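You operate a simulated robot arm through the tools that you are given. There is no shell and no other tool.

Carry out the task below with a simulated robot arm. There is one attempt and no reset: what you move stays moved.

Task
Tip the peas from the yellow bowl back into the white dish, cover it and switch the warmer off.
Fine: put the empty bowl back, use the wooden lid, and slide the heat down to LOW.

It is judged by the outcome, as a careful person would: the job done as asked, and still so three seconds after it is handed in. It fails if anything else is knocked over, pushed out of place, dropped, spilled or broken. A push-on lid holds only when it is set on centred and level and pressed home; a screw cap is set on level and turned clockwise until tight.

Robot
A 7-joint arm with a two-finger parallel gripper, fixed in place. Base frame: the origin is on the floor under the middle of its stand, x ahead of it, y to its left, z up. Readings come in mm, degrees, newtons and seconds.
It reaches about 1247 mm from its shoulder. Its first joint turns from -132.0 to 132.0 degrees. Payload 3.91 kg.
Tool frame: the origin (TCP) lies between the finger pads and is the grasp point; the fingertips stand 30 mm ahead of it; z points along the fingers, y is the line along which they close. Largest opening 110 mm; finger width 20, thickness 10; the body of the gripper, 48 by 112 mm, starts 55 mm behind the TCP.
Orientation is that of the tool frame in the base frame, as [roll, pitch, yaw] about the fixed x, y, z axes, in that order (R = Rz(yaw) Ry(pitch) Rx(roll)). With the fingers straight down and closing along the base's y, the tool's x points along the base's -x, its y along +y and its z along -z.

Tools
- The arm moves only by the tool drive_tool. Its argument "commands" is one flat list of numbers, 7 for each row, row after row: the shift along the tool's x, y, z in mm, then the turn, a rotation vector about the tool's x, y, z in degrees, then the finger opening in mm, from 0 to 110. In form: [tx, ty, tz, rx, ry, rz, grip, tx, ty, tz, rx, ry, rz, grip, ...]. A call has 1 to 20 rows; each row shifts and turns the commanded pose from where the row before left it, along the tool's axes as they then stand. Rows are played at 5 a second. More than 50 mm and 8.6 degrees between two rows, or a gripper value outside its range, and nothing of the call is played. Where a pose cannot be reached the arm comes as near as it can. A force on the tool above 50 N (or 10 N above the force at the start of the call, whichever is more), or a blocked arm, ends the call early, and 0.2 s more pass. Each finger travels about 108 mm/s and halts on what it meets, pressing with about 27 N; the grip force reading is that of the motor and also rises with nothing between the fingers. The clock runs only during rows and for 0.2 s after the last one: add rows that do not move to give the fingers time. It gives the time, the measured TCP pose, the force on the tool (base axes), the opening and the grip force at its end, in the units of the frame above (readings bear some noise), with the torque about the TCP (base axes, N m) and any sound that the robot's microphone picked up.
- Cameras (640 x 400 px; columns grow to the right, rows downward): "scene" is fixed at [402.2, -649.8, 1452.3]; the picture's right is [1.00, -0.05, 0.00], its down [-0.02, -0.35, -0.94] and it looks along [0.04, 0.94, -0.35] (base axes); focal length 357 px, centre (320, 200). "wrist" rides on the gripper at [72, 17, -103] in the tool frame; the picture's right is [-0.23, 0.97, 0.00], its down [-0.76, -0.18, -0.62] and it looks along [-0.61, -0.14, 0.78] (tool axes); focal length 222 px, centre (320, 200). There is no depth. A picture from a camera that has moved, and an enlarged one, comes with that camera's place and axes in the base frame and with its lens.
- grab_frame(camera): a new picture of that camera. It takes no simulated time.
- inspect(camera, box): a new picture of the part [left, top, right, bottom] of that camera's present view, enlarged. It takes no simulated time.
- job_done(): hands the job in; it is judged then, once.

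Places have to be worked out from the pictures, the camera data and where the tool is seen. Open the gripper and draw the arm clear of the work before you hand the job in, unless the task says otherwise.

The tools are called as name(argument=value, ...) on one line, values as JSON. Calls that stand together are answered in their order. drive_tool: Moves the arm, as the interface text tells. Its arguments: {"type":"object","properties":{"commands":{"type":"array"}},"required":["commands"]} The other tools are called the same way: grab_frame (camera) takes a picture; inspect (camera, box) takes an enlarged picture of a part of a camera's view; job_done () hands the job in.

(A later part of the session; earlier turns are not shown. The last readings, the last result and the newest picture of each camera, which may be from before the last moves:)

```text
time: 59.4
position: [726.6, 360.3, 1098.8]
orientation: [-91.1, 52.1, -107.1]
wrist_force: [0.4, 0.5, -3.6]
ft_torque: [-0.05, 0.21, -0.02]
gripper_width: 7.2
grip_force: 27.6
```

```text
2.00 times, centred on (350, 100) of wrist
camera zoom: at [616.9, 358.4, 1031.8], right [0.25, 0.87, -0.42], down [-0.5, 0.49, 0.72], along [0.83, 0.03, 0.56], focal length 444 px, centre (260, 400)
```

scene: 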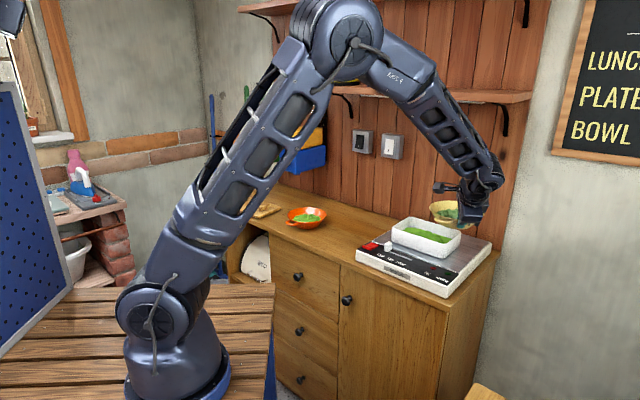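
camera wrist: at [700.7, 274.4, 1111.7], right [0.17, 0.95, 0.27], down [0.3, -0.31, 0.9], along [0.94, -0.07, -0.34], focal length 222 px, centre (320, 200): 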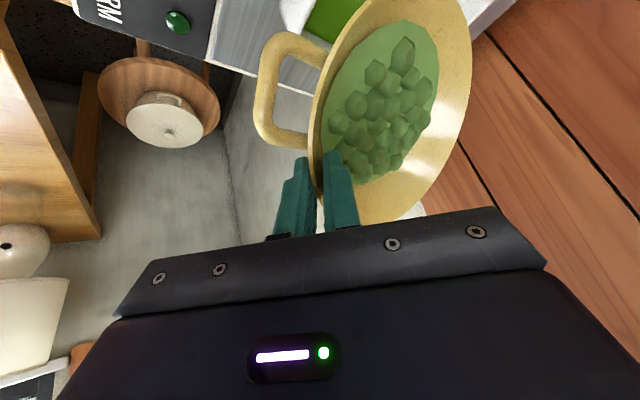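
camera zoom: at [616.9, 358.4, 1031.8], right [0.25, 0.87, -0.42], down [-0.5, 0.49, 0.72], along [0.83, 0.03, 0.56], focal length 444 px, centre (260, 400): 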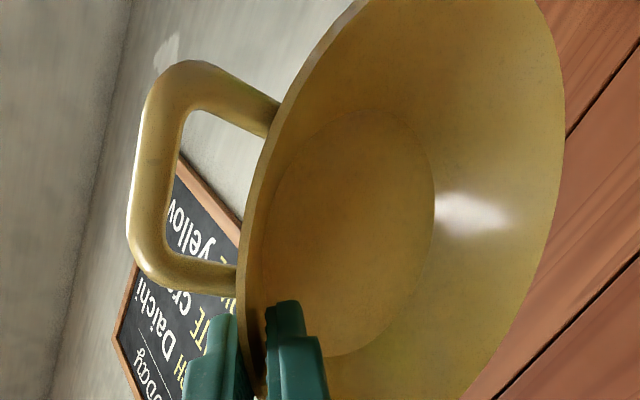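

The bowl is clean and the stream has stopped, with everything in the dish. I'll raise it and roll it back upright.

drive_tool(commands=[-23.7, -18.5, -0.4, 0, 0, 0, 0, -23.7, -18.5, -0.4, 0, 0, 0, 0, 0.38, -5.71, 8.59, -2.716, 3.439, 2.408, 0, 0.38, -5.71, 8.59, -2.716, 3.439, 2.408, 0, 0.38, -5.71, 8.59, -2.716, 3.439, 2.408, 0, 0.38, -5.71, 8.59, -2.716, 3.439, 2.408, 0, 0.38, -5.71, 8.59, -2.716, 3.439, 2.408, 0, 0.38, -5.71, 8.59, -2.716, 3.439, 2.408, 0, 0.38, -5.71, 8.59, -2.716, 3.439, 2.408, 0, 0.38, -5.71, 8.59, -2.716, 3.439, 2.408, 0, 0.38, -5.71, 8.59, -2.716, 3.439, 2.408, 0, 0.38, -5.71, 8.59, -2.716, 3.439, 2.408, 0, 0.38, -5.71, 8.59, -2.716, 3.439, 2.408, 0, 0.38, -5.71, 8.59, -2.716, 3.439, 2.408, 0, 0.38, -5.71, 8.59, -2.716, 3.439, 2.408, 0, 0.38, -5.71, 8.59, -2.716, 3.439, 2.408, 0, 0.38, -5.71, 8.59, -2.716, 3.439, 2.408, 0, 0.38, -5.71, 8.59, -2.716, 3.439, 2.408, 0, 0, 0, 0, 0, 0, 0, 0])

drive_tool(commands=[0.38, -5.71, 8.59, -2.716, 3.439, 2.408, 0, 0.38, -5.71, 8.59, -2.716, 3.439, 2.408, 0, 0.38, -5.71, 8.59, -2.716, 3.439, 2.408, 0, 0.38, -5.71, 8.59, -2.716, 3.439, 2.408, 0, 0.38, -5.71, 8.59, -2.716, 3.439, 2.408, 0, 0.38, -5.71, 8.59, -2.716, 3.439, 2.408, 0, 0, 0, 0, 0, 0, 0, 0])

grab_frame(camera="scene")

grab_frame(camera="wrist")

```text
time: 63.4
position: [825.0, 259.6, 1106.4]
orientation: [162.3, 24.7, 171.7]
wrist_force: [-0.2, -0.2, -2.8]
ft_torque: [-0.2, 0.07, -0.02]
gripper_width: 6.8
grip_force: 27.1
```

```text
time: 65.0
position: [837.8, 247.7, 1047.0]
orientation: [144.7, -0.1, 167.8]
wrist_force: [-0.1, 1.2, -3.1]
ft_torque: [-0.23, 0.06, 0.03]
gripper_width: 7.0
grip_force: 26.7
```

```text
taken
```

scene: 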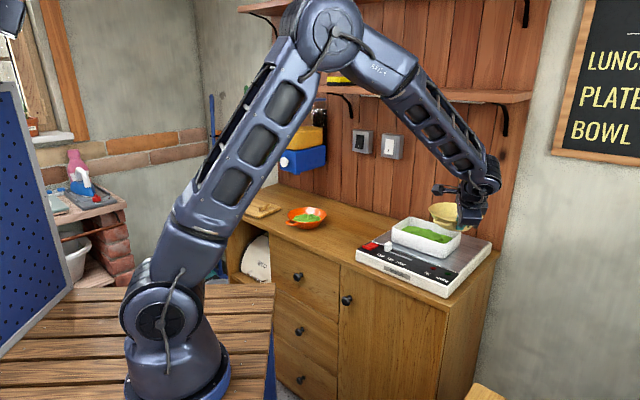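

```text
taken
camera wrist: at [756.5, 217.9, 1140.2], right [0.39, 0.73, 0.56], down [0.64, -0.65, 0.41], along [0.66, 0.2, -0.72], focal length 222 px, centre (320, 200)
```

wrist: 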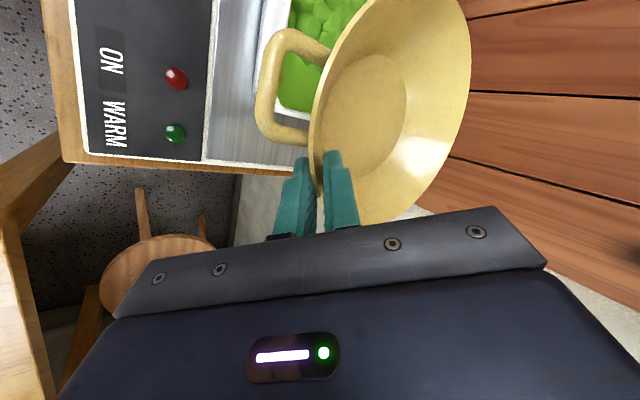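

The bowl is upright and empty. I'll carry it back over its original spot along the same path.

drive_tool(commands=[9.2, 2.55, 1.8, 0, 0, 0, 0, 18.3, 5.1, 3.6, 0, 0, 0, 0, 27.5, 7.65, 5.36, 0, 0, 0, 0, 27.5, 7.65, 5.36, 0, 0, 0, 0, 27.5, 7.65, 5.36, 0, 0, 0, 0, 27.5, 7.65, 5.36, 0, 0, 0, 0, 27.5, 7.65, 5.36, 0, 0, 0, 0, 27.5, 7.65, 5.36, 0, 0, 0, 0, 27.5, 7.65, 5.36, 0, 0, 0, 0, 27.5, 7.65, 5.36, 0, 0, 0, 0, 27.5, 7.65, 5.36, 0, 0, 0, 0, 27.5, 7.65, 5.36, 0, 0, 0, 0, 18.3, 5.1, 3.6, 0, 0, 0, 0, 9.2, 2.55, 1.8, 0, 0, 0, 0, 0, 0, 0, 0, 0, 0, 0, 0, 0, 0, 0, 0, 0, 0])

grab_frame(camera="wrist")

inspect(camera="scene", box=[340, 200, 500, 300])

```text
time: 68.4
position: [537.7, 427.4, 1047.1]
orientation: [144.9, 0.0, 167.9]
wrist_force: [0.5, -0.1, -3.8]
ft_torque: [-0.22, 0.01, 0.01]
gripper_width: 7.3
grip_force: 27.2
```

```text
taken
camera wrist: at [456.9, 396.3, 1141.3], right [0.39, 0.73, 0.56], down [0.64, -0.65, 0.41], along [0.66, 0.2, -0.72], focal length 222 px, centre (320, 200)
```

wrist: 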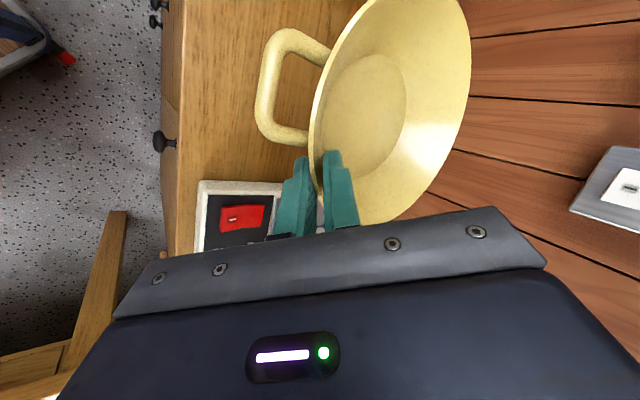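

```text
4.00 times, centred on (420, 250) of scene
camera zoom: at [402.2, -649.8, 1452.3], right [1.0, -0.05, 0.0], down [-0.02, -0.35, -0.94], along [0.04, 0.94, -0.35], focal length 1428 px, centre (-80, 0)
```

zoom: 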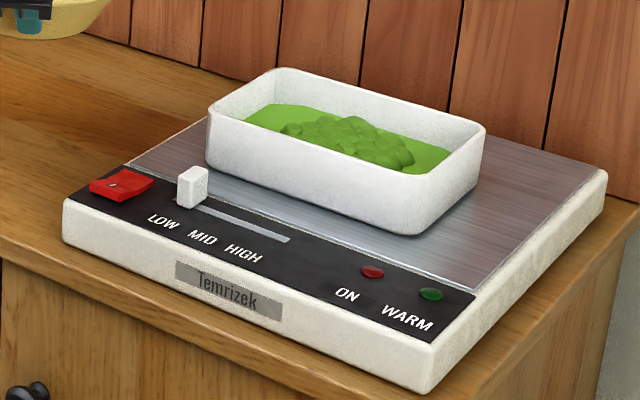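

The dish is fuller, nothing has spilled, and the bowl is back above its spot. Lowering it to just above the counter.

drive_tool(commands=[-0.8, -8.4, 12.3, 0, 0, 0, 0, 0, -15.5, 22.1, 0, 0, 0, 0, 0, -17.2, 24.6, 0, 0, 0, 0, 0, -17.2, 24.6, 0, 0, 0, 0, 0, -11.5, 16.4, 0, 0, 0, 0, 0, -5.2, 7.4, 0, 0, 0, 0, 0, 0, 0, 0, 0, 0, 0])

inspect(camera="scene", box=[320, 205, 390, 260])

inspect(camera="wrist", box=[240, 60, 420, 220])

```text
time: 70.0
position: [539.4, 429.2, 916.9]
orientation: [144.9, 0.1, 167.9]
wrist_force: [-0.5, 0.0, -4.0]
ft_torque: [-0.25, 0.02, -0.01]
gripper_width: 7.0
grip_force: 26.1
```

```text
7.27 times, centred on (355, 232) of scene
camera zoom: at [402.2, -649.8, 1452.3], right [1.0, -0.05, 0.0], down [-0.02, -0.35, -0.94], along [0.04, 0.94, -0.35], focal length 2597 px, centre (66, -36)
```

zoom: 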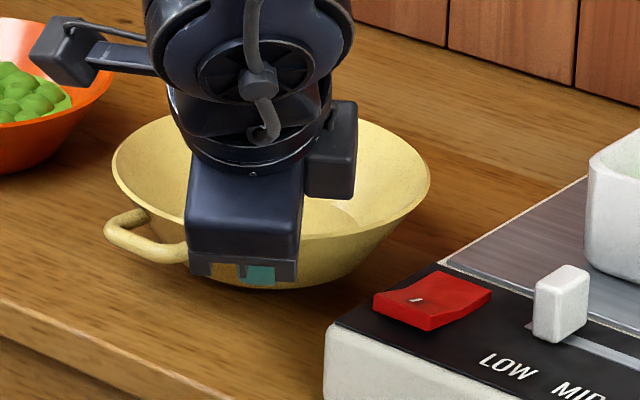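

```text
2.50 times, centred on (330, 140) of wrist
camera zoom: at [458.1, 397.7, 1009.7], right [0.39, 0.73, 0.56], down [0.64, -0.65, 0.41], along [0.66, 0.2, -0.72], focal length 555 px, centre (295, 350)
```

zoom: 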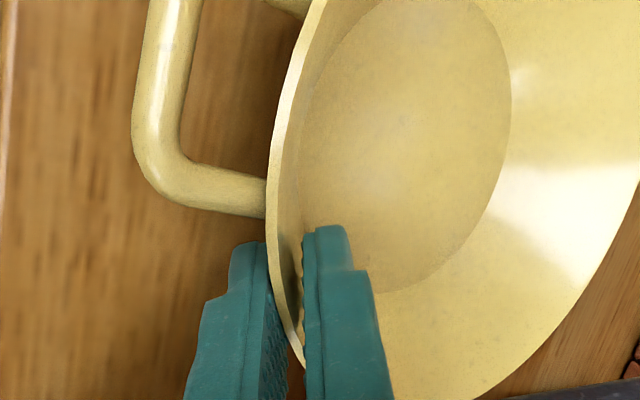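

The bowl is exactly over its original place. I'll lower the last few millimetres in small steps until the counter takes its weight.

drive_tool(commands=[0, -2.3, 3.3, 0, 0, 0, 0, 0, -1.7, 2.5, 0, 0, 0, 0, 0, 0, 0, 0, 0, 0, 0])

drive_tool(commands=[0, -0.6, 0.8, 0, 0, 0, 0, 0, -0.6, 0.8, 0, 0, 0, 0, 0, 0, 0, 0, 0, 0, 0])

```text
time: 70.8
position: [540.1, 428.7, 909.7]
orientation: [144.9, 0.0, 167.8]
wrist_force: [-0.1, 0.1, -2.4]
ft_torque: [-0.22, 0.02, 0.04]
gripper_width: 6.9
grip_force: 27.3
```

```text
time: 71.6
position: [539.1, 428.2, 906.2]
orientation: [144.8, 0.0, 167.8]
wrist_force: [-2.3, -5.1, 15.0]
ft_torque: [0.34, -0.64, -0.13]
gripper_width: 7.0
grip_force: 26.5
```

Touchdown felt. I'll ease up slightly and open the fingers.

drive_tool(commands=[0, 0.5, -0.7, 0, 0, 0, 0, 0, 0, 0, 0, 0, 0, 0])

drive_tool(commands=[0, 0, 0, 0, 0, 0, 10, 0, 0, 0, 0, 0, 0, 14, 0, 0, 0, 0, 0, 0, 20, 0, 0, 0, 0, 0, 0, 20])

inspect(camera="scene", box=[320, 205, 390, 260])

inspect(camera="wrist", box=[240, 60, 420, 220])

```text
time: 72.2
position: [539.6, 428.5, 906.6]
orientation: [144.8, 0.0, 167.9]
wrist_force: [3.0, 1.5, 2.4]
ft_torque: [0.2, -0.37, 0.01]
gripper_width: 6.6
grip_force: 26.7
```

```text
time: 73.2
position: [540.7, 428.5, 907.4]
orientation: [144.9, 0.0, 168.0]
wrist_force: [0.2, 0.7, 0.5]
ft_torque: [-0.05, 0.01, -0.02]
gripper_width: 20.3
grip_force: 0.1
```

```text
7.27 times, centred on (355, 232) of scene
camera zoom: at [402.2, -649.8, 1452.3], right [1.0, -0.05, 0.0], down [-0.02, -0.35, -0.94], along [0.04, 0.94, -0.35], focal length 2597 px, centre (66, -36)
```

zoom: 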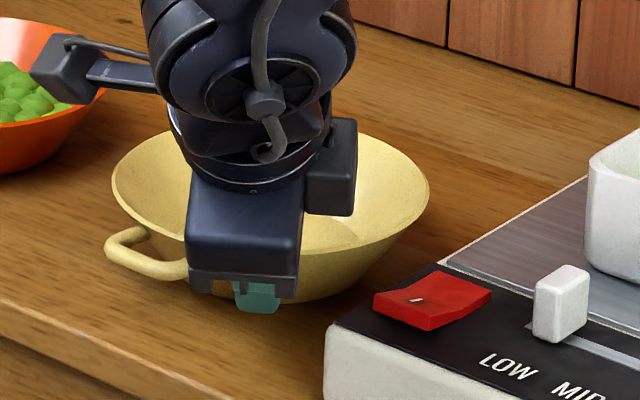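

```text
2.50 times, centred on (330, 140) of wrist
camera zoom: at [458.3, 397.9, 1001.5], right [0.39, 0.73, 0.56], down [0.64, -0.65, 0.41], along [0.66, 0.2, -0.72], focal length 555 px, centre (295, 350)
```

zoom: 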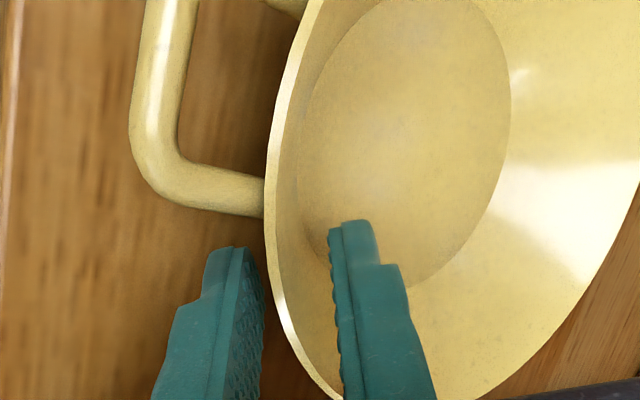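

The bowl is released, standing where it was. I'll retreat along the finger direction, return to vertical and straighten the yaw.

drive_tool(commands=[0, 0, -20, 0, 0, 0, 20, 0, 0, -40, 0, 0, 0, 20, 0, 0, -40, 0, 0, 0, 20, 0, 0, -40, 0, 0, 0, 40, 0, 17, -25, 7, 0, 0, 60, 0, 17, -25, 7, 0, 0, 80, 0, 0, 0, 7, 0, 0, 80, 0, 0, 0, 7, 0, 0, 80, 0, 0, 0, 7, 0, 0, 80, 0, 0, 0, 0, 0, -8.1, 80, 0, 0, 0, 0, 0, -8.1, 80, 0, 0, 0, 0, 0, -8.1, 80, 0, 0, 0, 0, 0, -8.1, 80, 0, 0, 0, 0, 0, -8.1, 80, 0, 0, 0, 0, 0, -8.1, 80, 0, 0, 0, 0, 0, -8.4, 80, 0, 0, 0, 0, 0, 0, 80])

grab_frame(camera="scene")

grab_frame(camera="wrist")

```text
time: 76.8
position: [522.7, 352.6, 1082.1]
orientation: [179.9, 0.1, -134.9]
wrist_force: [0.7, -0.3, -0.6]
ft_torque: [-0.02, 0.01, 0.02]
gripper_width: 79.9
grip_force: 0.0
```

```text
taken
```

scene: 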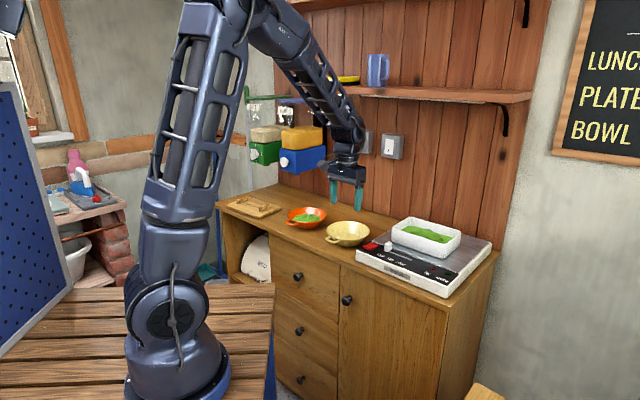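

```text
taken
camera wrist: at [459.0, 311.3, 1185.1], right [-0.53, 0.85, 0.0], down [0.66, 0.41, 0.62], along [0.53, 0.33, -0.78], focal length 222 px, centre (320, 200)
```

wrist: 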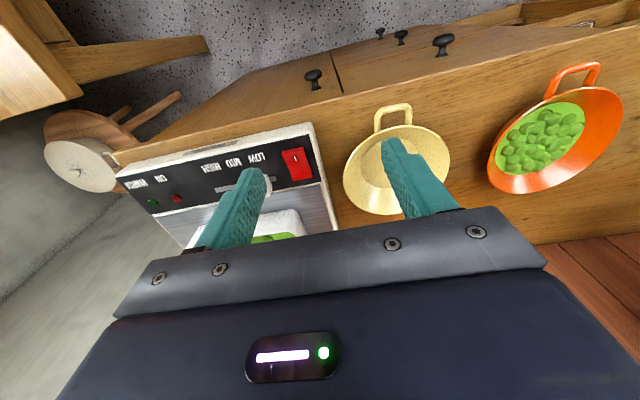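

The yellow bowl stands in place, empty. Now I'll travel to the left end of the counter to look at the wooden lid, staying well in front of the dispensers.

drive_tool(commands=[-2, 47, 0, 0, 0, 0, 80, -2, 47, 0, 0, 0, 0, 80, -2, 47, 0, 0, 0, 0, 80, -2, 47, 0, 0, 0, 0, 80, -2, 47, 0, 0, 0, 0, 80, -2, 47, 0, 0, 0, 0, 80, -2, 47, 0, 0, 0, 0, 80, -2, 47, 0, 0, 0, 0, 80, -2, 47, 0, 0, 0, 0, 80, -2, 47, 0, 0, 0, 0, 80, -2, 47, 0, 0, 0, 0, 80, 0, 0, 0, 0, 0, 0, 80])

grab_frame(camera="wrist")

grab_frame(camera="scene")

```text
time: 79.4
position: [172.2, 734.9, 1082.8]
orientation: [179.9, 0.1, -135.2]
wrist_force: [0.3, -0.5, 0.3]
ft_torque: [-0.01, 0.02, 0.01]
gripper_width: 79.9
grip_force: 0.1
```

```text
taken
camera wrist: at [108.3, 693.6, 1185.6], right [-0.53, 0.85, 0.0], down [0.66, 0.41, 0.62], along [0.53, 0.33, -0.78], focal length 222 px, centre (320, 200)
```

wrist: 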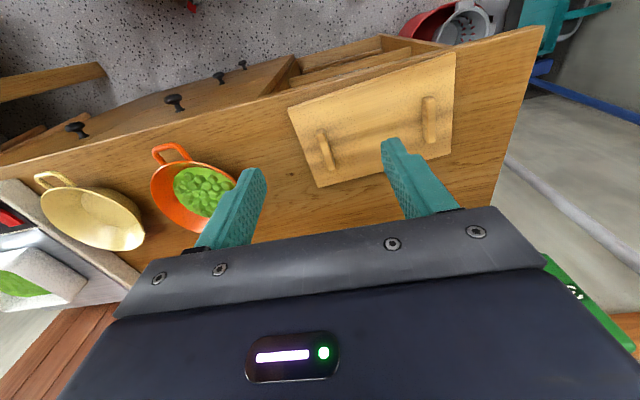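

```text
taken
```

scene: 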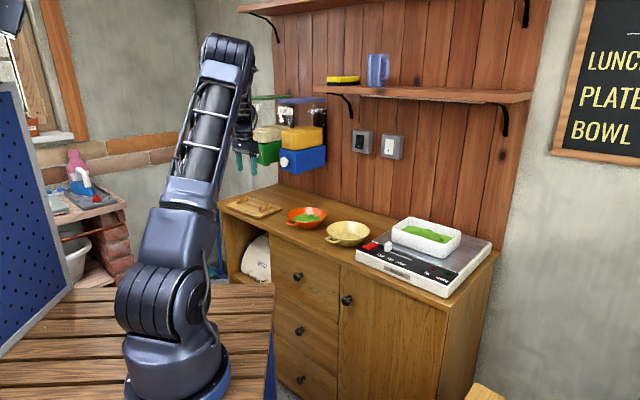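

The lid is in view, a wooden board with two grip blocks. I'll zoom in.

inspect(camera="wrist", box=[270, 30, 480, 200])

inspect(camera="scene", box=[215, 185, 295, 235])

```text
2.35 times, centred on (375, 115) of wrist
camera zoom: at [108.3, 693.6, 1185.6], right [-0.53, 0.85, 0.0], down [0.66, 0.41, 0.62], along [0.53, 0.33, -0.78], focal length 523 px, centre (191, 400)
```

zoom: 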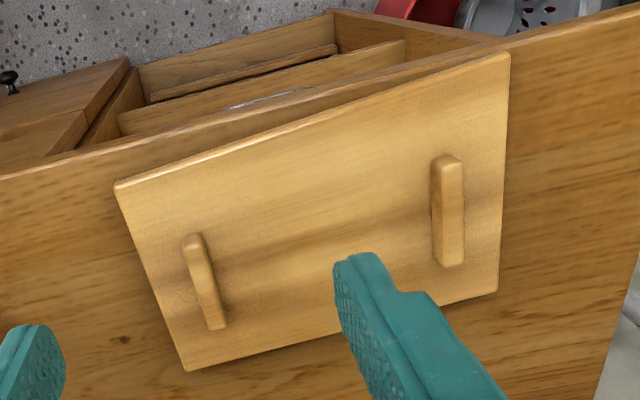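

```text
8.00 times, centred on (255, 210) of scene
camera zoom: at [402.2, -649.8, 1452.3], right [1.0, -0.05, 0.0], down [-0.02, -0.35, -0.94], along [0.04, 0.94, -0.35], focal length 2857 px, centre (840, 120)
```

zoom: 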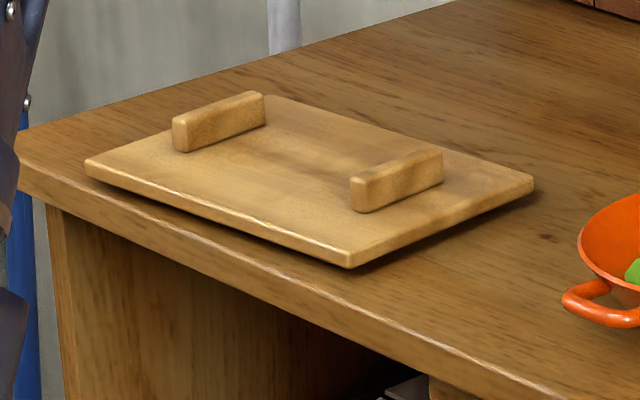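

The lid (about 211×135 mm, top z≈876) is centred near (173, 825), turned about 4° from the counter, with grip blocks 71 mm either side of its centre. I'll hover over the right-hand block with the tool turned to match.

drive_tool(commands=[0, 0, 0, 0, 0, -4, 60, -22, -4.6, 27, 0, 0, 0, 60, -22, -4.6, 28, 0, 0, 0, 60, -22, -4.6, 28, 0, 0, 0, 60, 0, 0, 0, 0, 0, 0, 60])

grab_frame(camera="wrist")

inspect(camera="wrist", box=[240, 60, 440, 210])

inspect(camera="scene", box=[200, 80, 340, 240])

```text
time: 80.6
position: [229.3, 773.3, 999.3]
orientation: [180.0, 0.1, -131.1]
wrist_force: [0.2, 0.9, 1.0]
ft_torque: [-0.01, 0.05, 0.0]
gripper_width: 60.0
grip_force: 0.0
```

```text
taken
camera wrist: at [167.1, 729.1, 1101.9], right [-0.58, 0.81, 0.0], down [0.63, 0.46, 0.62], along [0.51, 0.37, -0.78], focal length 222 px, centre (320, 200)
```

wrist: 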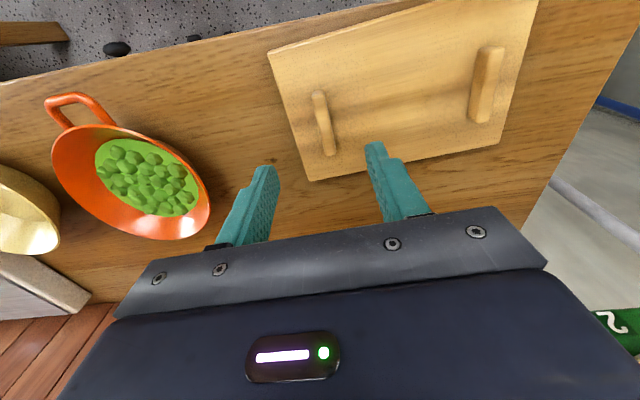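

```text
2.67 times, centred on (340, 135) of wrist
camera zoom: at [167.1, 729.1, 1101.9], right [-0.58, 0.81, 0.0], down [0.63, 0.46, 0.62], along [0.51, 0.37, -0.78], focal length 592 px, centre (267, 373)
```

zoom: 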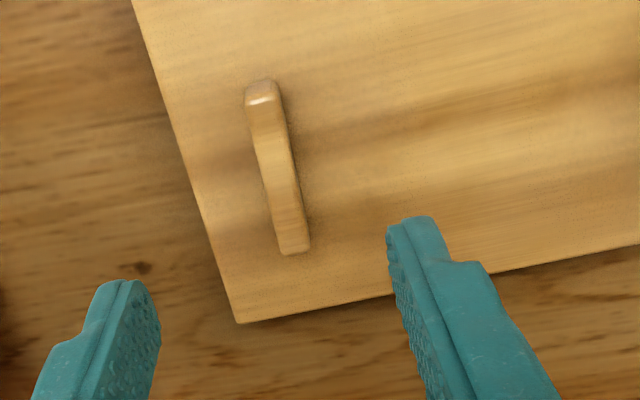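

```text
2.50 times, centred on (270, 160) of scene
camera zoom: at [402.2, -649.8, 1452.3], right [1.0, -0.05, 0.0], down [-0.02, -0.35, -0.94], along [0.04, 0.94, -0.35], focal length 893 px, centre (445, 300)
```

zoom: 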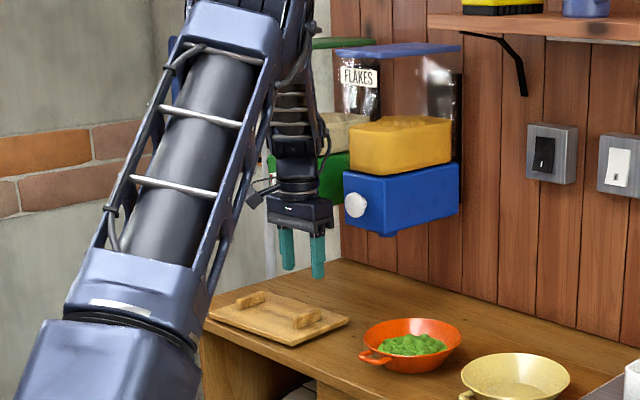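

The block is about 56×11 mm, centred near (228.5, 779), parallel to the tool. I'll correct by about 5 mm and descend around it.

drive_tool(commands=[-4.5, 3, 20, 0, 0, 0, 44, 0, 0, 30, 0, 0, 0, 40, 0, 0, 30, 0, 0, 0, 40, 0, 0, 0, 0, 0, 0, 40])

inspect(camera="wrist", box=[240, 60, 440, 210])

inspect(camera="scene", box=[215, 160, 305, 235])

```text
time: 81.6
position: [229.3, 780.7, 918.7]
orientation: [179.9, 0.2, -131.2]
wrist_force: [0.5, 1.2, -0.2]
ft_torque: [-0.02, 0.01, 0.0]
gripper_width: 39.9
grip_force: 0.0
```

```text
2.67 times, centred on (340, 135) of wrist
camera zoom: at [168.3, 735.6, 1021.6], right [-0.58, 0.81, 0.0], down [0.63, 0.46, 0.62], along [0.51, 0.37, -0.78], focal length 592 px, centre (267, 373)
```

zoom: 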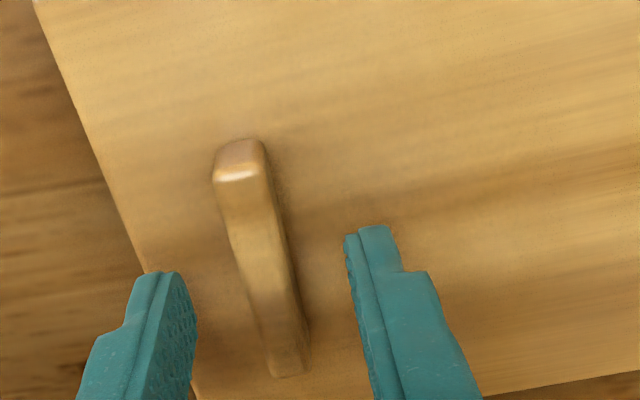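

```text
5.33 times, centred on (260, 198) of scene
camera zoom: at [402.2, -649.8, 1452.3], right [1.0, -0.05, 0.0], down [-0.02, -0.35, -0.94], along [0.04, 0.94, -0.35], focal length 1904 px, centre (640, 213)
```

zoom: 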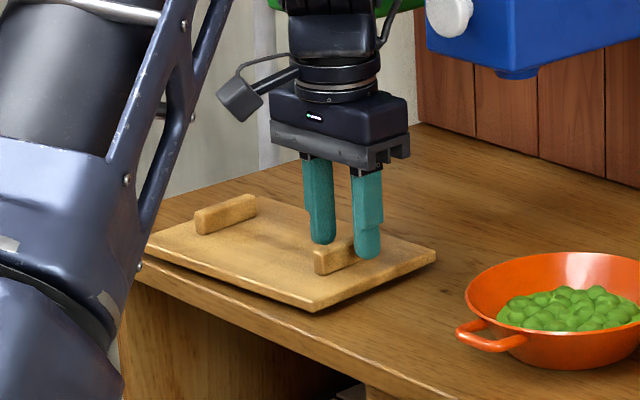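

The block sits midway between the fingers. I'll descend 8 mm more and close.

drive_tool(commands=[0, 0, 4, 0, 0, 0, 40, 0, 0, 4, 0, 0, 0, 40, 0, 0, 0, 0, 0, 0, 40])

drive_tool(commands=[0, 0, 0, 0, 0, 0, 30, 0, 0, 0, 0, 0, 0, 22, 0, 0, 0, 0, 0, 0, 16, 0, 0, 0, 0, 0, 0, 10, 0, 0, 0, 0, 0, 0, 4, 0, 0, 0, 0, 0, 0, 4])

inspect(camera="wrist", box=[240, 60, 440, 210])

```text
time: 82.4
position: [227.8, 779.3, 911.2]
orientation: [179.9, 0.1, -131.0]
wrist_force: [-0.4, 0.5, 0.1]
ft_torque: [0.04, 0.01, 0.01]
gripper_width: 40.0
grip_force: 0.0
```

```text
time: 83.8
position: [227.9, 779.8, 912.0]
orientation: [179.9, 0.1, -131.1]
wrist_force: [0.0, -0.1, -0.2]
ft_torque: [0.0, 0.0, 0.1]
gripper_width: 11.7
grip_force: 26.9
```

```text
2.67 times, centred on (340, 135) of wrist
camera zoom: at [167.0, 735.2, 1014.3], right [-0.58, 0.81, 0.0], down [0.63, 0.46, 0.62], along [0.51, 0.37, -0.78], focal length 592 px, centre (267, 373)
```

zoom: 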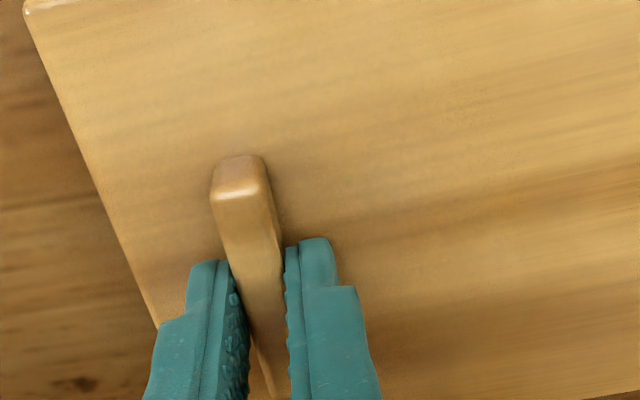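

The block is gripped at 11.7 mm. I'll lift the lid slightly and check that it stays level.

drive_tool(commands=[0, 0, -3, 0, 0, 0, 0, 0, 0, -5, 0, 0, 0, 0, 0, 0, -7, 0, 0, 0, 0, 0, 0, 0, 0, 0, 0, 0])

inspect(camera="scene", box=[215, 160, 305, 235])

inspect(camera="wrist", box=[240, 60, 440, 210])

```text
time: 84.8
position: [228.1, 780.2, 927.6]
orientation: [179.9, 0.2, -131.0]
wrist_force: [-0.2, 0.5, -2.7]
ft_torque: [-0.15, -0.13, -0.01]
gripper_width: 11.5
grip_force: 26.8
```

```text
5.33 times, centred on (260, 198) of scene
camera zoom: at [402.2, -649.8, 1452.3], right [1.0, -0.05, 0.0], down [-0.02, -0.35, -0.94], along [0.04, 0.94, -0.35], focal length 1904 px, centre (640, 213)
```

zoom: 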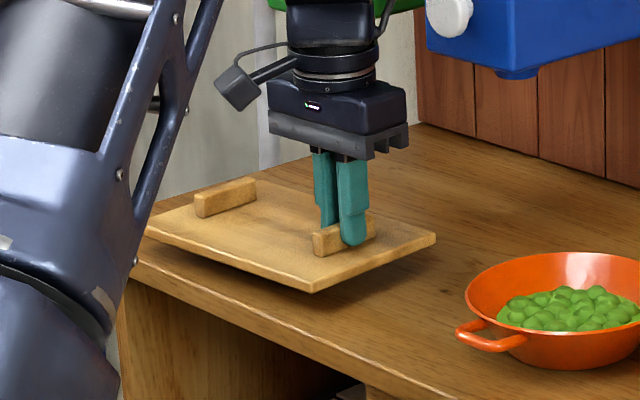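

```text
2.67 times, centred on (340, 135) of wrist
camera zoom: at [167.5, 735.0, 1030.1], right [-0.58, 0.81, 0.0], down [0.63, 0.46, 0.62], along [0.51, 0.37, -0.78], focal length 592 px, centre (267, 373)
```

zoom: 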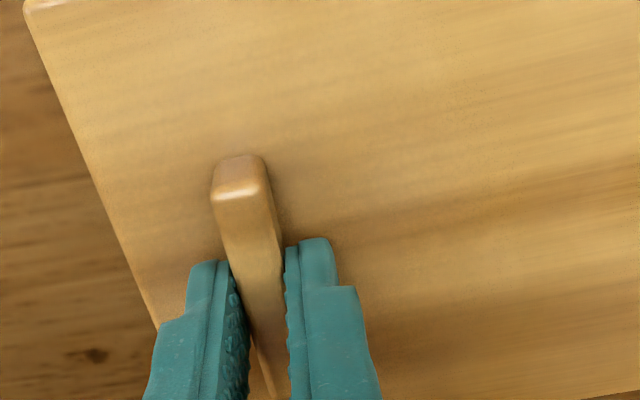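

The lid hangs level, weighing about 2.7 N, fully supported. I'll lift it, straighten it to the counter direction and carry it right, staying in front of the dispensers.

drive_tool(commands=[0, 0, -18, 0, 0, 1, 0, 0, 0, -30, 0, 0, 1, 0, 0, 0, -30, 0, 0, 1, 0, 0, 0, -30, 0, 0, 1, 0, 0, 0, -14, 0, 0, 0, 0, 0, -10, 0, 0, 0, 0, 0, 0, -20, 0, 0, 0, 0, 0, 0, -30, 0, 0, 0, 0, 0, 0, -32, 0, 0, 0, 0, 0, 0, -32, 0, 0, 0, 0, 0, 0, -32, 0, 0, 0, 0, 0, 0, -32, 0, 0, 0, 0, 0, 0, -32, 0, 0, 0, 0, 0, 0, -32, 0, 0, 0, 0, 0, 0, -32, 0, 0, 0, 0, 0, 0, -32, 0, 0, 0, 0, 0, 0, -30, 0, 0, 0, 0, 0, 0, -20, 0, 0, 0, 0, 0, 0, -10, 0, 0, 0, 0, 0, 0, 0, 0, 0, 0, 0, 0])

grab_frame(camera="scene")

grab_frame(camera="wrist")

```text
time: 89.0
position: [492.8, 512.7, 1049.2]
orientation: [179.9, 0.1, -135.1]
wrist_force: [0.6, -0.2, -2.8]
ft_torque: [-0.13, -0.12, 0.03]
gripper_width: 11.8
grip_force: 26.7
```

```text
taken
```

scene: 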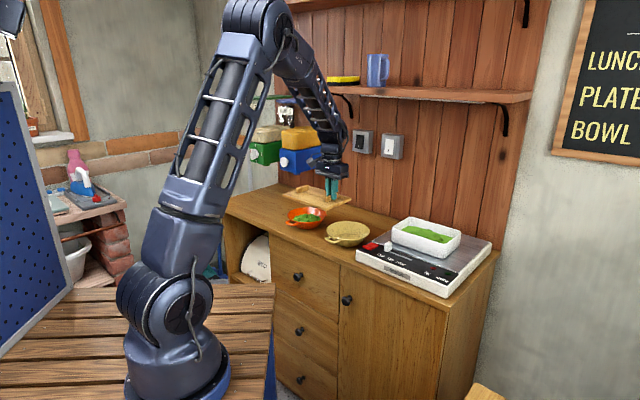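

```text
taken
camera wrist: at [429.3, 473.1, 1151.7], right [-0.53, 0.85, 0.0], down [0.66, 0.41, 0.62], along [0.53, 0.33, -0.78], focal length 222 px, centre (320, 200)
```

wrist: 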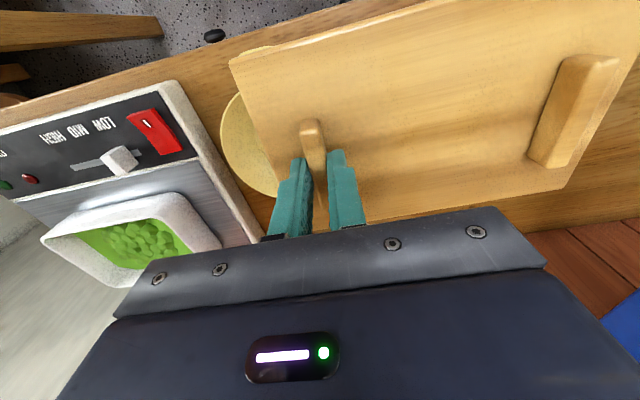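

I have a clear view of the lid relative to the tool, so I'll zoom in to find the lid's centre in the tool frame.

inspect(camera="wrist", box=[210, 40, 310, 110])

inspect(camera="wrist", box=[500, 30, 640, 210])

inspect(camera="wrist", box=[240, 100, 400, 240])

inspect(camera="scene", box=[270, 150, 370, 225])

```text
5.71 times, centred on (260, 75) of wrist
camera zoom: at [429.3, 473.1, 1151.7], right [-0.53, 0.85, 0.0], down [0.66, 0.41, 0.62], along [0.53, 0.33, -0.78], focal length 1269 px, centre (663, 914)
```

zoom: 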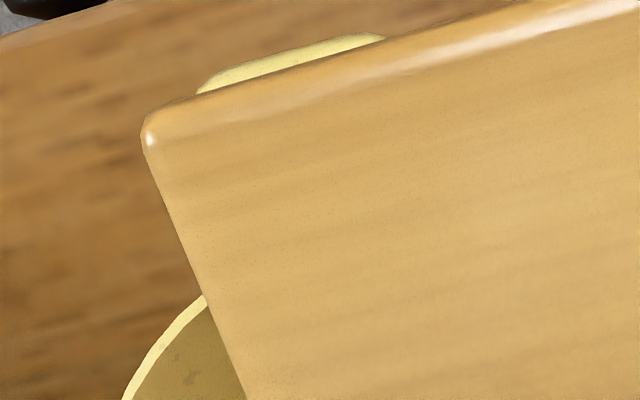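

```text
2.22 times, centred on (570, 120) of wrist
camera zoom: at [429.3, 473.1, 1151.7], right [-0.53, 0.85, 0.0], down [0.66, 0.41, 0.62], along [0.53, 0.33, -0.78], focal length 494 px, centre (-236, 378)
```

zoom: 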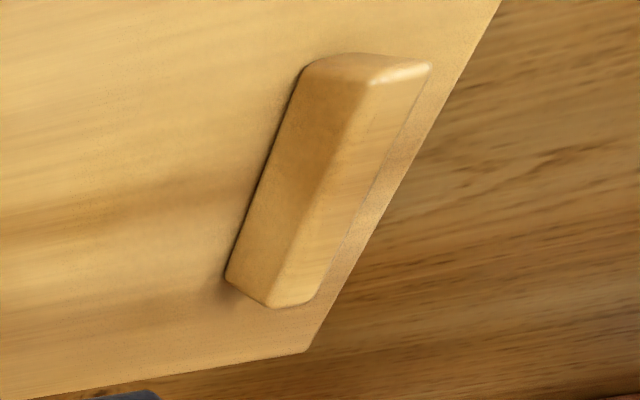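

```text
2.86 times, centred on (320, 170) of wrist
camera zoom: at [429.3, 473.1, 1151.7], right [-0.53, 0.85, 0.0], down [0.66, 0.41, 0.62], along [0.53, 0.33, -0.78], focal length 635 px, centre (320, 286)
```

zoom: 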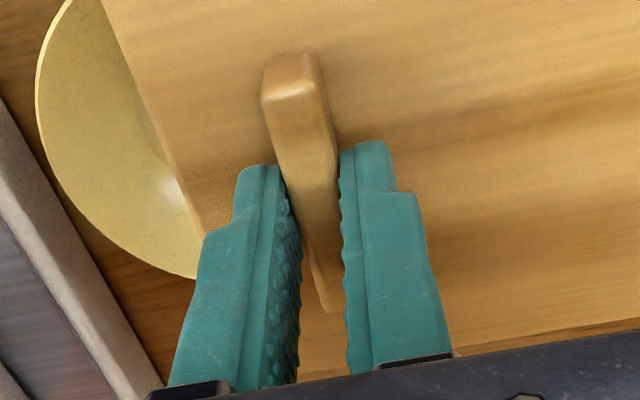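

```text
5.33 times, centred on (320, 188) of scene
camera zoom: at [402.2, -649.8, 1452.3], right [1.0, -0.05, 0.0], down [-0.02, -0.35, -0.94], along [0.04, 0.94, -0.35], focal length 1904 px, centre (320, 267)
```

zoom: 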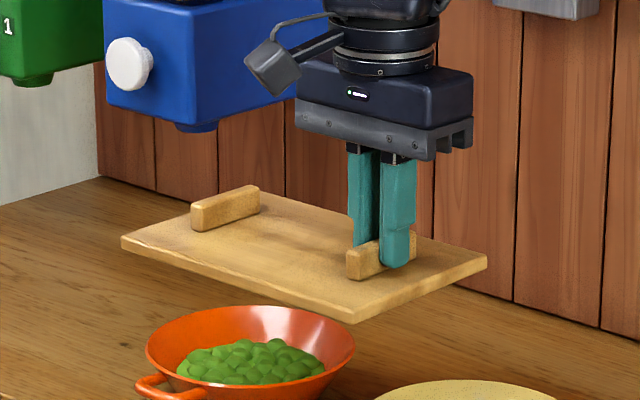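

In the tool frame the lid is square to the tool and centred at (1.5, 70.8). I'll move to the left of the dish at the same depth so the same camera can measure the dish before I place the lid.

drive_tool(commands=[-9, -12, -1, 0, 0, 0, 0, -17.3, -24, -2, 0, 0, 0, 0, -17.3, -24, -2, 0, 0, 0, 0, -17.3, -24, -2, 0, 0, 0, 0, -17.3, -24, -2, 0, 0, 0, 0, -17.3, -24, -2, 0, 0, 0, 0, -9, -12, -1, 0, 0, 0, 0, 0, 0, 0, 0, 0, 0, 0])

grab_frame(camera="wrist")

inspect(camera="wrist", box=[60, 60, 280, 240])

grab_frame(camera="scene")

```text
time: 90.8
position: [669.0, 484.3, 1061.5]
orientation: [180.0, 0.2, -135.1]
wrist_force: [-0.4, 0.3, -1.6]
ft_torque: [-0.16, -0.11, 0.01]
gripper_width: 11.8
grip_force: 27.6
```

```text
taken
camera wrist: at [605.4, 444.1, 1163.9], right [-0.53, 0.85, 0.0], down [0.66, 0.41, 0.62], along [0.53, 0.33, -0.78], focal length 222 px, centre (320, 200)
```

wrist: 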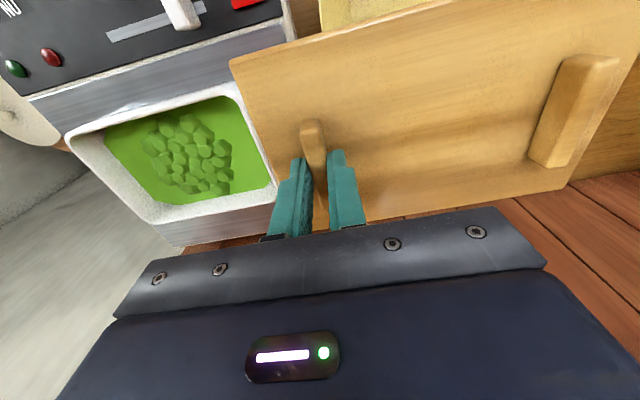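

```text
2.22 times, centred on (170, 150) of wrist
camera zoom: at [605.4, 444.1, 1163.9], right [-0.53, 0.85, 0.0], down [0.66, 0.41, 0.62], along [0.53, 0.33, -0.78], focal length 494 px, centre (653, 311)
```

zoom: 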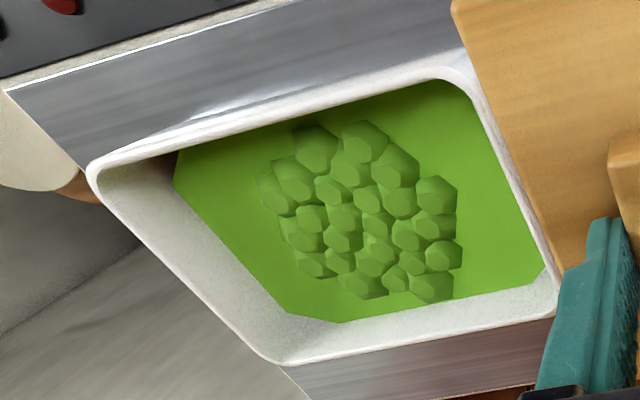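

```text
taken
```

scene: 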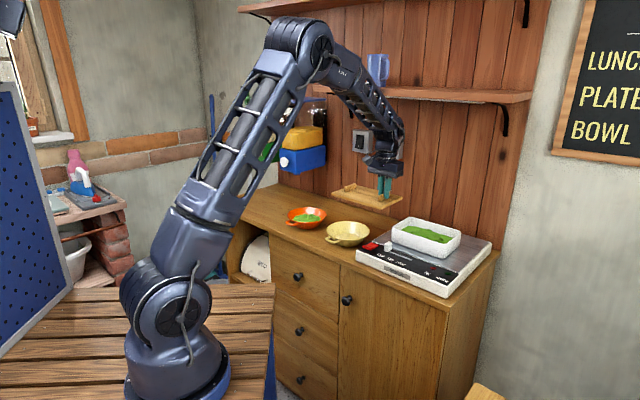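

I'll zoom in further on each dish corner for precision.

inspect(camera="wrist", box=[60, 80, 180, 160])

inspect(camera="wrist", box=[180, 70, 300, 150])

inspect(camera="wrist", box=[120, 160, 240, 240])

inspect(camera="wrist", box=[200, 150, 300, 220])

inspect(camera="scene", box=[380, 205, 470, 270])

```text
5.00 times, centred on (120, 120) of wrist
camera zoom: at [605.4, 444.1, 1163.9], right [-0.53, 0.85, 0.0], down [0.66, 0.41, 0.62], along [0.53, 0.33, -0.78], focal length 1111 px, centre (1320, 600)
```

zoom: 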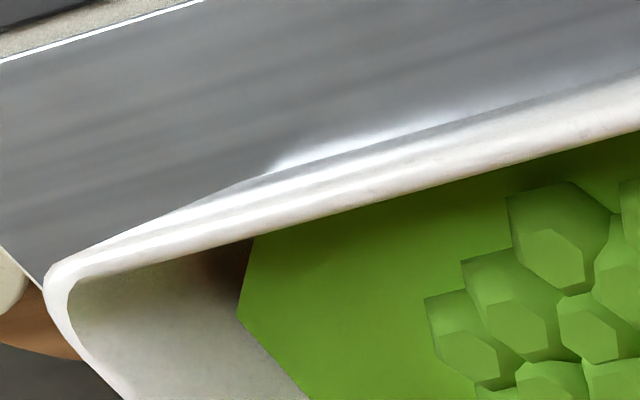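

```text
5.00 times, centred on (240, 110) of wrist
camera zoom: at [605.4, 444.1, 1163.9], right [-0.53, 0.85, 0.0], down [0.66, 0.41, 0.62], along [0.53, 0.33, -0.78], focal length 1111 px, centre (720, 650)
```

zoom: 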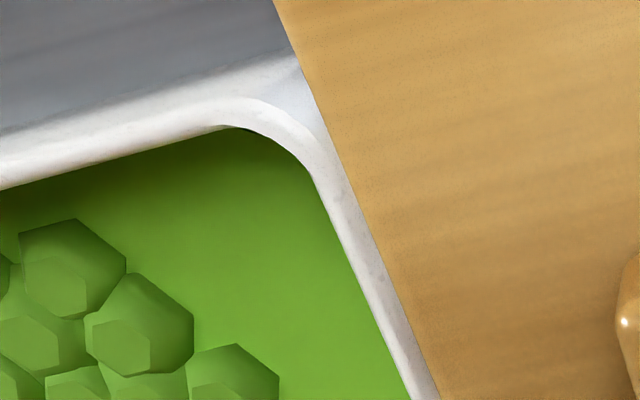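

```text
5.00 times, centred on (180, 200) of wrist
camera zoom: at [605.4, 444.1, 1163.9], right [-0.53, 0.85, 0.0], down [0.66, 0.41, 0.62], along [0.53, 0.33, -0.78], focal length 1111 px, centre (1020, 200)
```

zoom: 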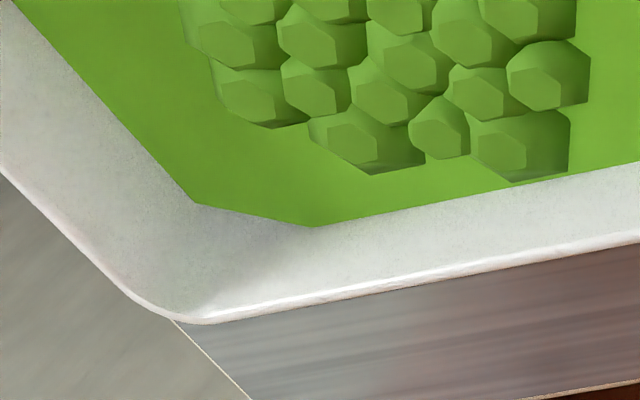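

```text
5.71 times, centred on (250, 185) of wrist
camera zoom: at [605.4, 444.1, 1163.9], right [-0.53, 0.85, 0.0], down [0.66, 0.41, 0.62], along [0.53, 0.33, -0.78], focal length 1269 px, centre (720, 286)
```

zoom: 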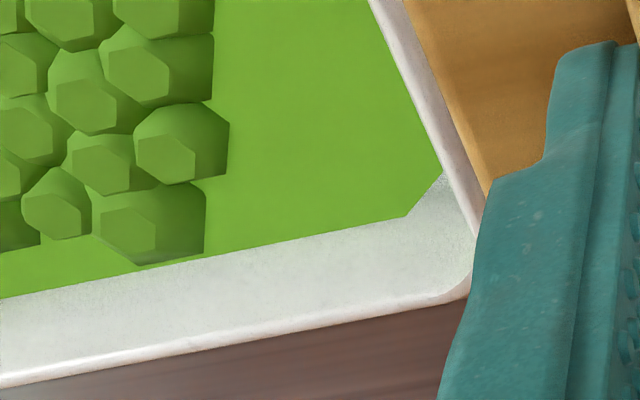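

```text
6.15 times, centred on (425, 238) of scene
camera zoom: at [402.2, -649.8, 1452.3], right [1.0, -0.05, 0.0], down [-0.02, -0.35, -0.94], along [0.04, 0.94, -0.35], focal length 2198 px, centre (-326, -31)
```

zoom: 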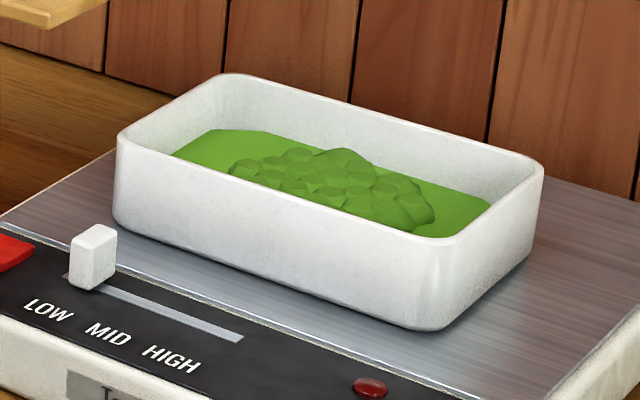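

The dish rim spans n 766–895 and e 194–384, so its centre is at n≈830.7, e≈289, square to the tool. To centre the lid I need to move +229.2 in e and +16.7 in n.

drive_tool(commands=[-0.69, -9.55, 0, 0, 0, 0, 0, -1.39, -19.1, 0, 0, 0, 0, 0, -2.08, -28.65, 0, 0, 0, 0, 0, -2.08, -28.65, 0, 0, 0, 0, 0, -2.08, -28.65, 0, 0, 0, 0, 0, -2.08, -28.65, 0, 0, 0, 0, 0, -2.08, -28.65, 0, 0, 0, 0, 0, -2.08, -28.65, 0, 0, 0, 0, 0, -1.39, -19.1, 0, 0, 0, 0, 0, -0.69, -9.55, 0, 0, 0, 0, 0, 0, 0, 0, 0, 0, 0, 0])

grab_frame(camera="wrist")

inspect(camera="scene", box=[370, 160, 490, 270])

```text
time: 93.2
position: [842.1, 333.4, 1059.6]
orientation: [179.9, 0.1, -135.2]
wrist_force: [0.4, -0.7, -1.7]
ft_torque: [-0.12, -0.12, 0.03]
gripper_width: 11.5
grip_force: 27.2
```

```text
taken
camera wrist: at [778.5, 294.1, 1162.7], right [-0.53, 0.85, 0.0], down [0.66, 0.41, 0.62], along [0.53, 0.33, -0.78], focal length 222 px, centre (320, 200)
```

wrist: 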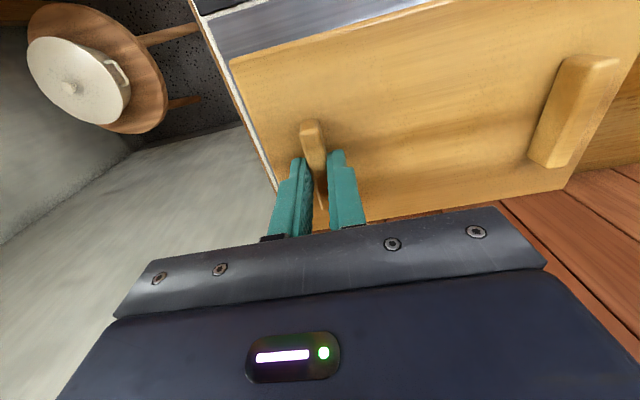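

```text
3.64 times, centred on (430, 215) of scene
camera zoom: at [402.2, -649.8, 1452.3], right [1.0, -0.05, 0.0], down [-0.02, -0.35, -0.94], along [0.04, 0.94, -0.35], focal length 1298 px, centre (-80, 146)
```

zoom: 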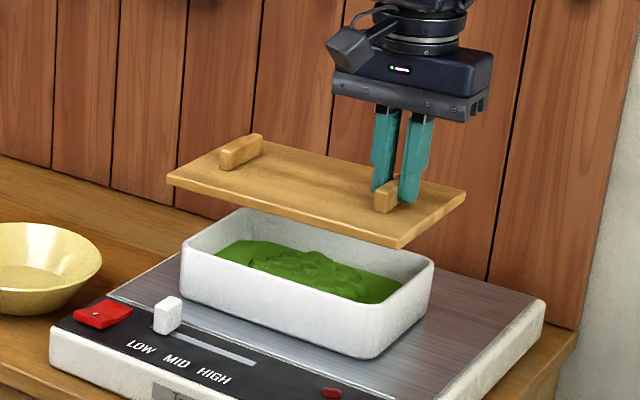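

The lid is now above the dish and looks square. I'll lower it to about 10 mm above the rim and check the centring.

drive_tool(commands=[-0.3, -0.4, 15, 0, 0, 0, 0, 0, 0, 20, 0, 0, 0, 0, 0, 0, 10, 0, 0, 0, 0, 0, 0, 0, 0, 0, 0, 0])

inspect(camera="scene", box=[385, 200, 475, 270])

grab_frame(camera="wrist")

```text
time: 94.2
position: [843.4, 333.7, 1014.7]
orientation: [180.0, 0.2, -135.1]
wrist_force: [-0.2, -0.1, -2.2]
ft_torque: [-0.11, -0.07, -0.01]
gripper_width: 11.7
grip_force: 26.8
```

```text
5.71 times, centred on (430, 235) of scene
camera zoom: at [402.2, -649.8, 1452.3], right [1.0, -0.05, 0.0], down [-0.02, -0.35, -0.94], along [0.04, 0.94, -0.35], focal length 2041 px, centre (-309, 0)
```

zoom: 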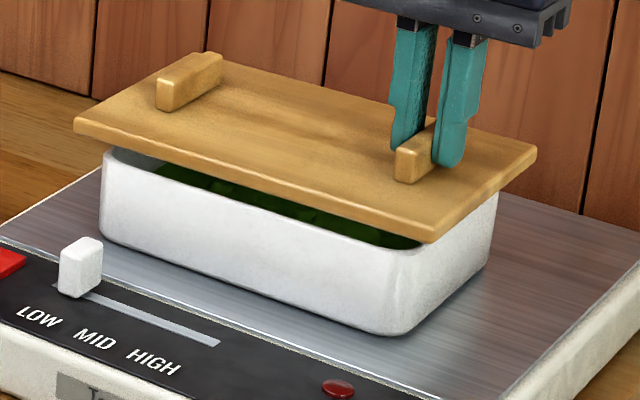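

```text
taken
camera wrist: at [778.5, 294.1, 1118.1], right [-0.53, 0.85, 0.0], down [0.66, 0.41, 0.62], along [0.53, 0.33, -0.78], focal length 222 px, centre (320, 200)
```

wrist: 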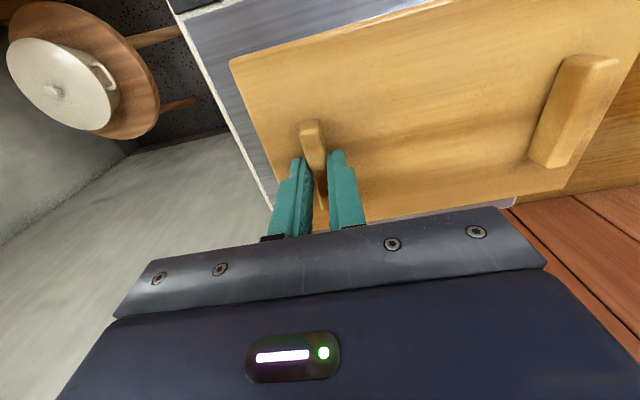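

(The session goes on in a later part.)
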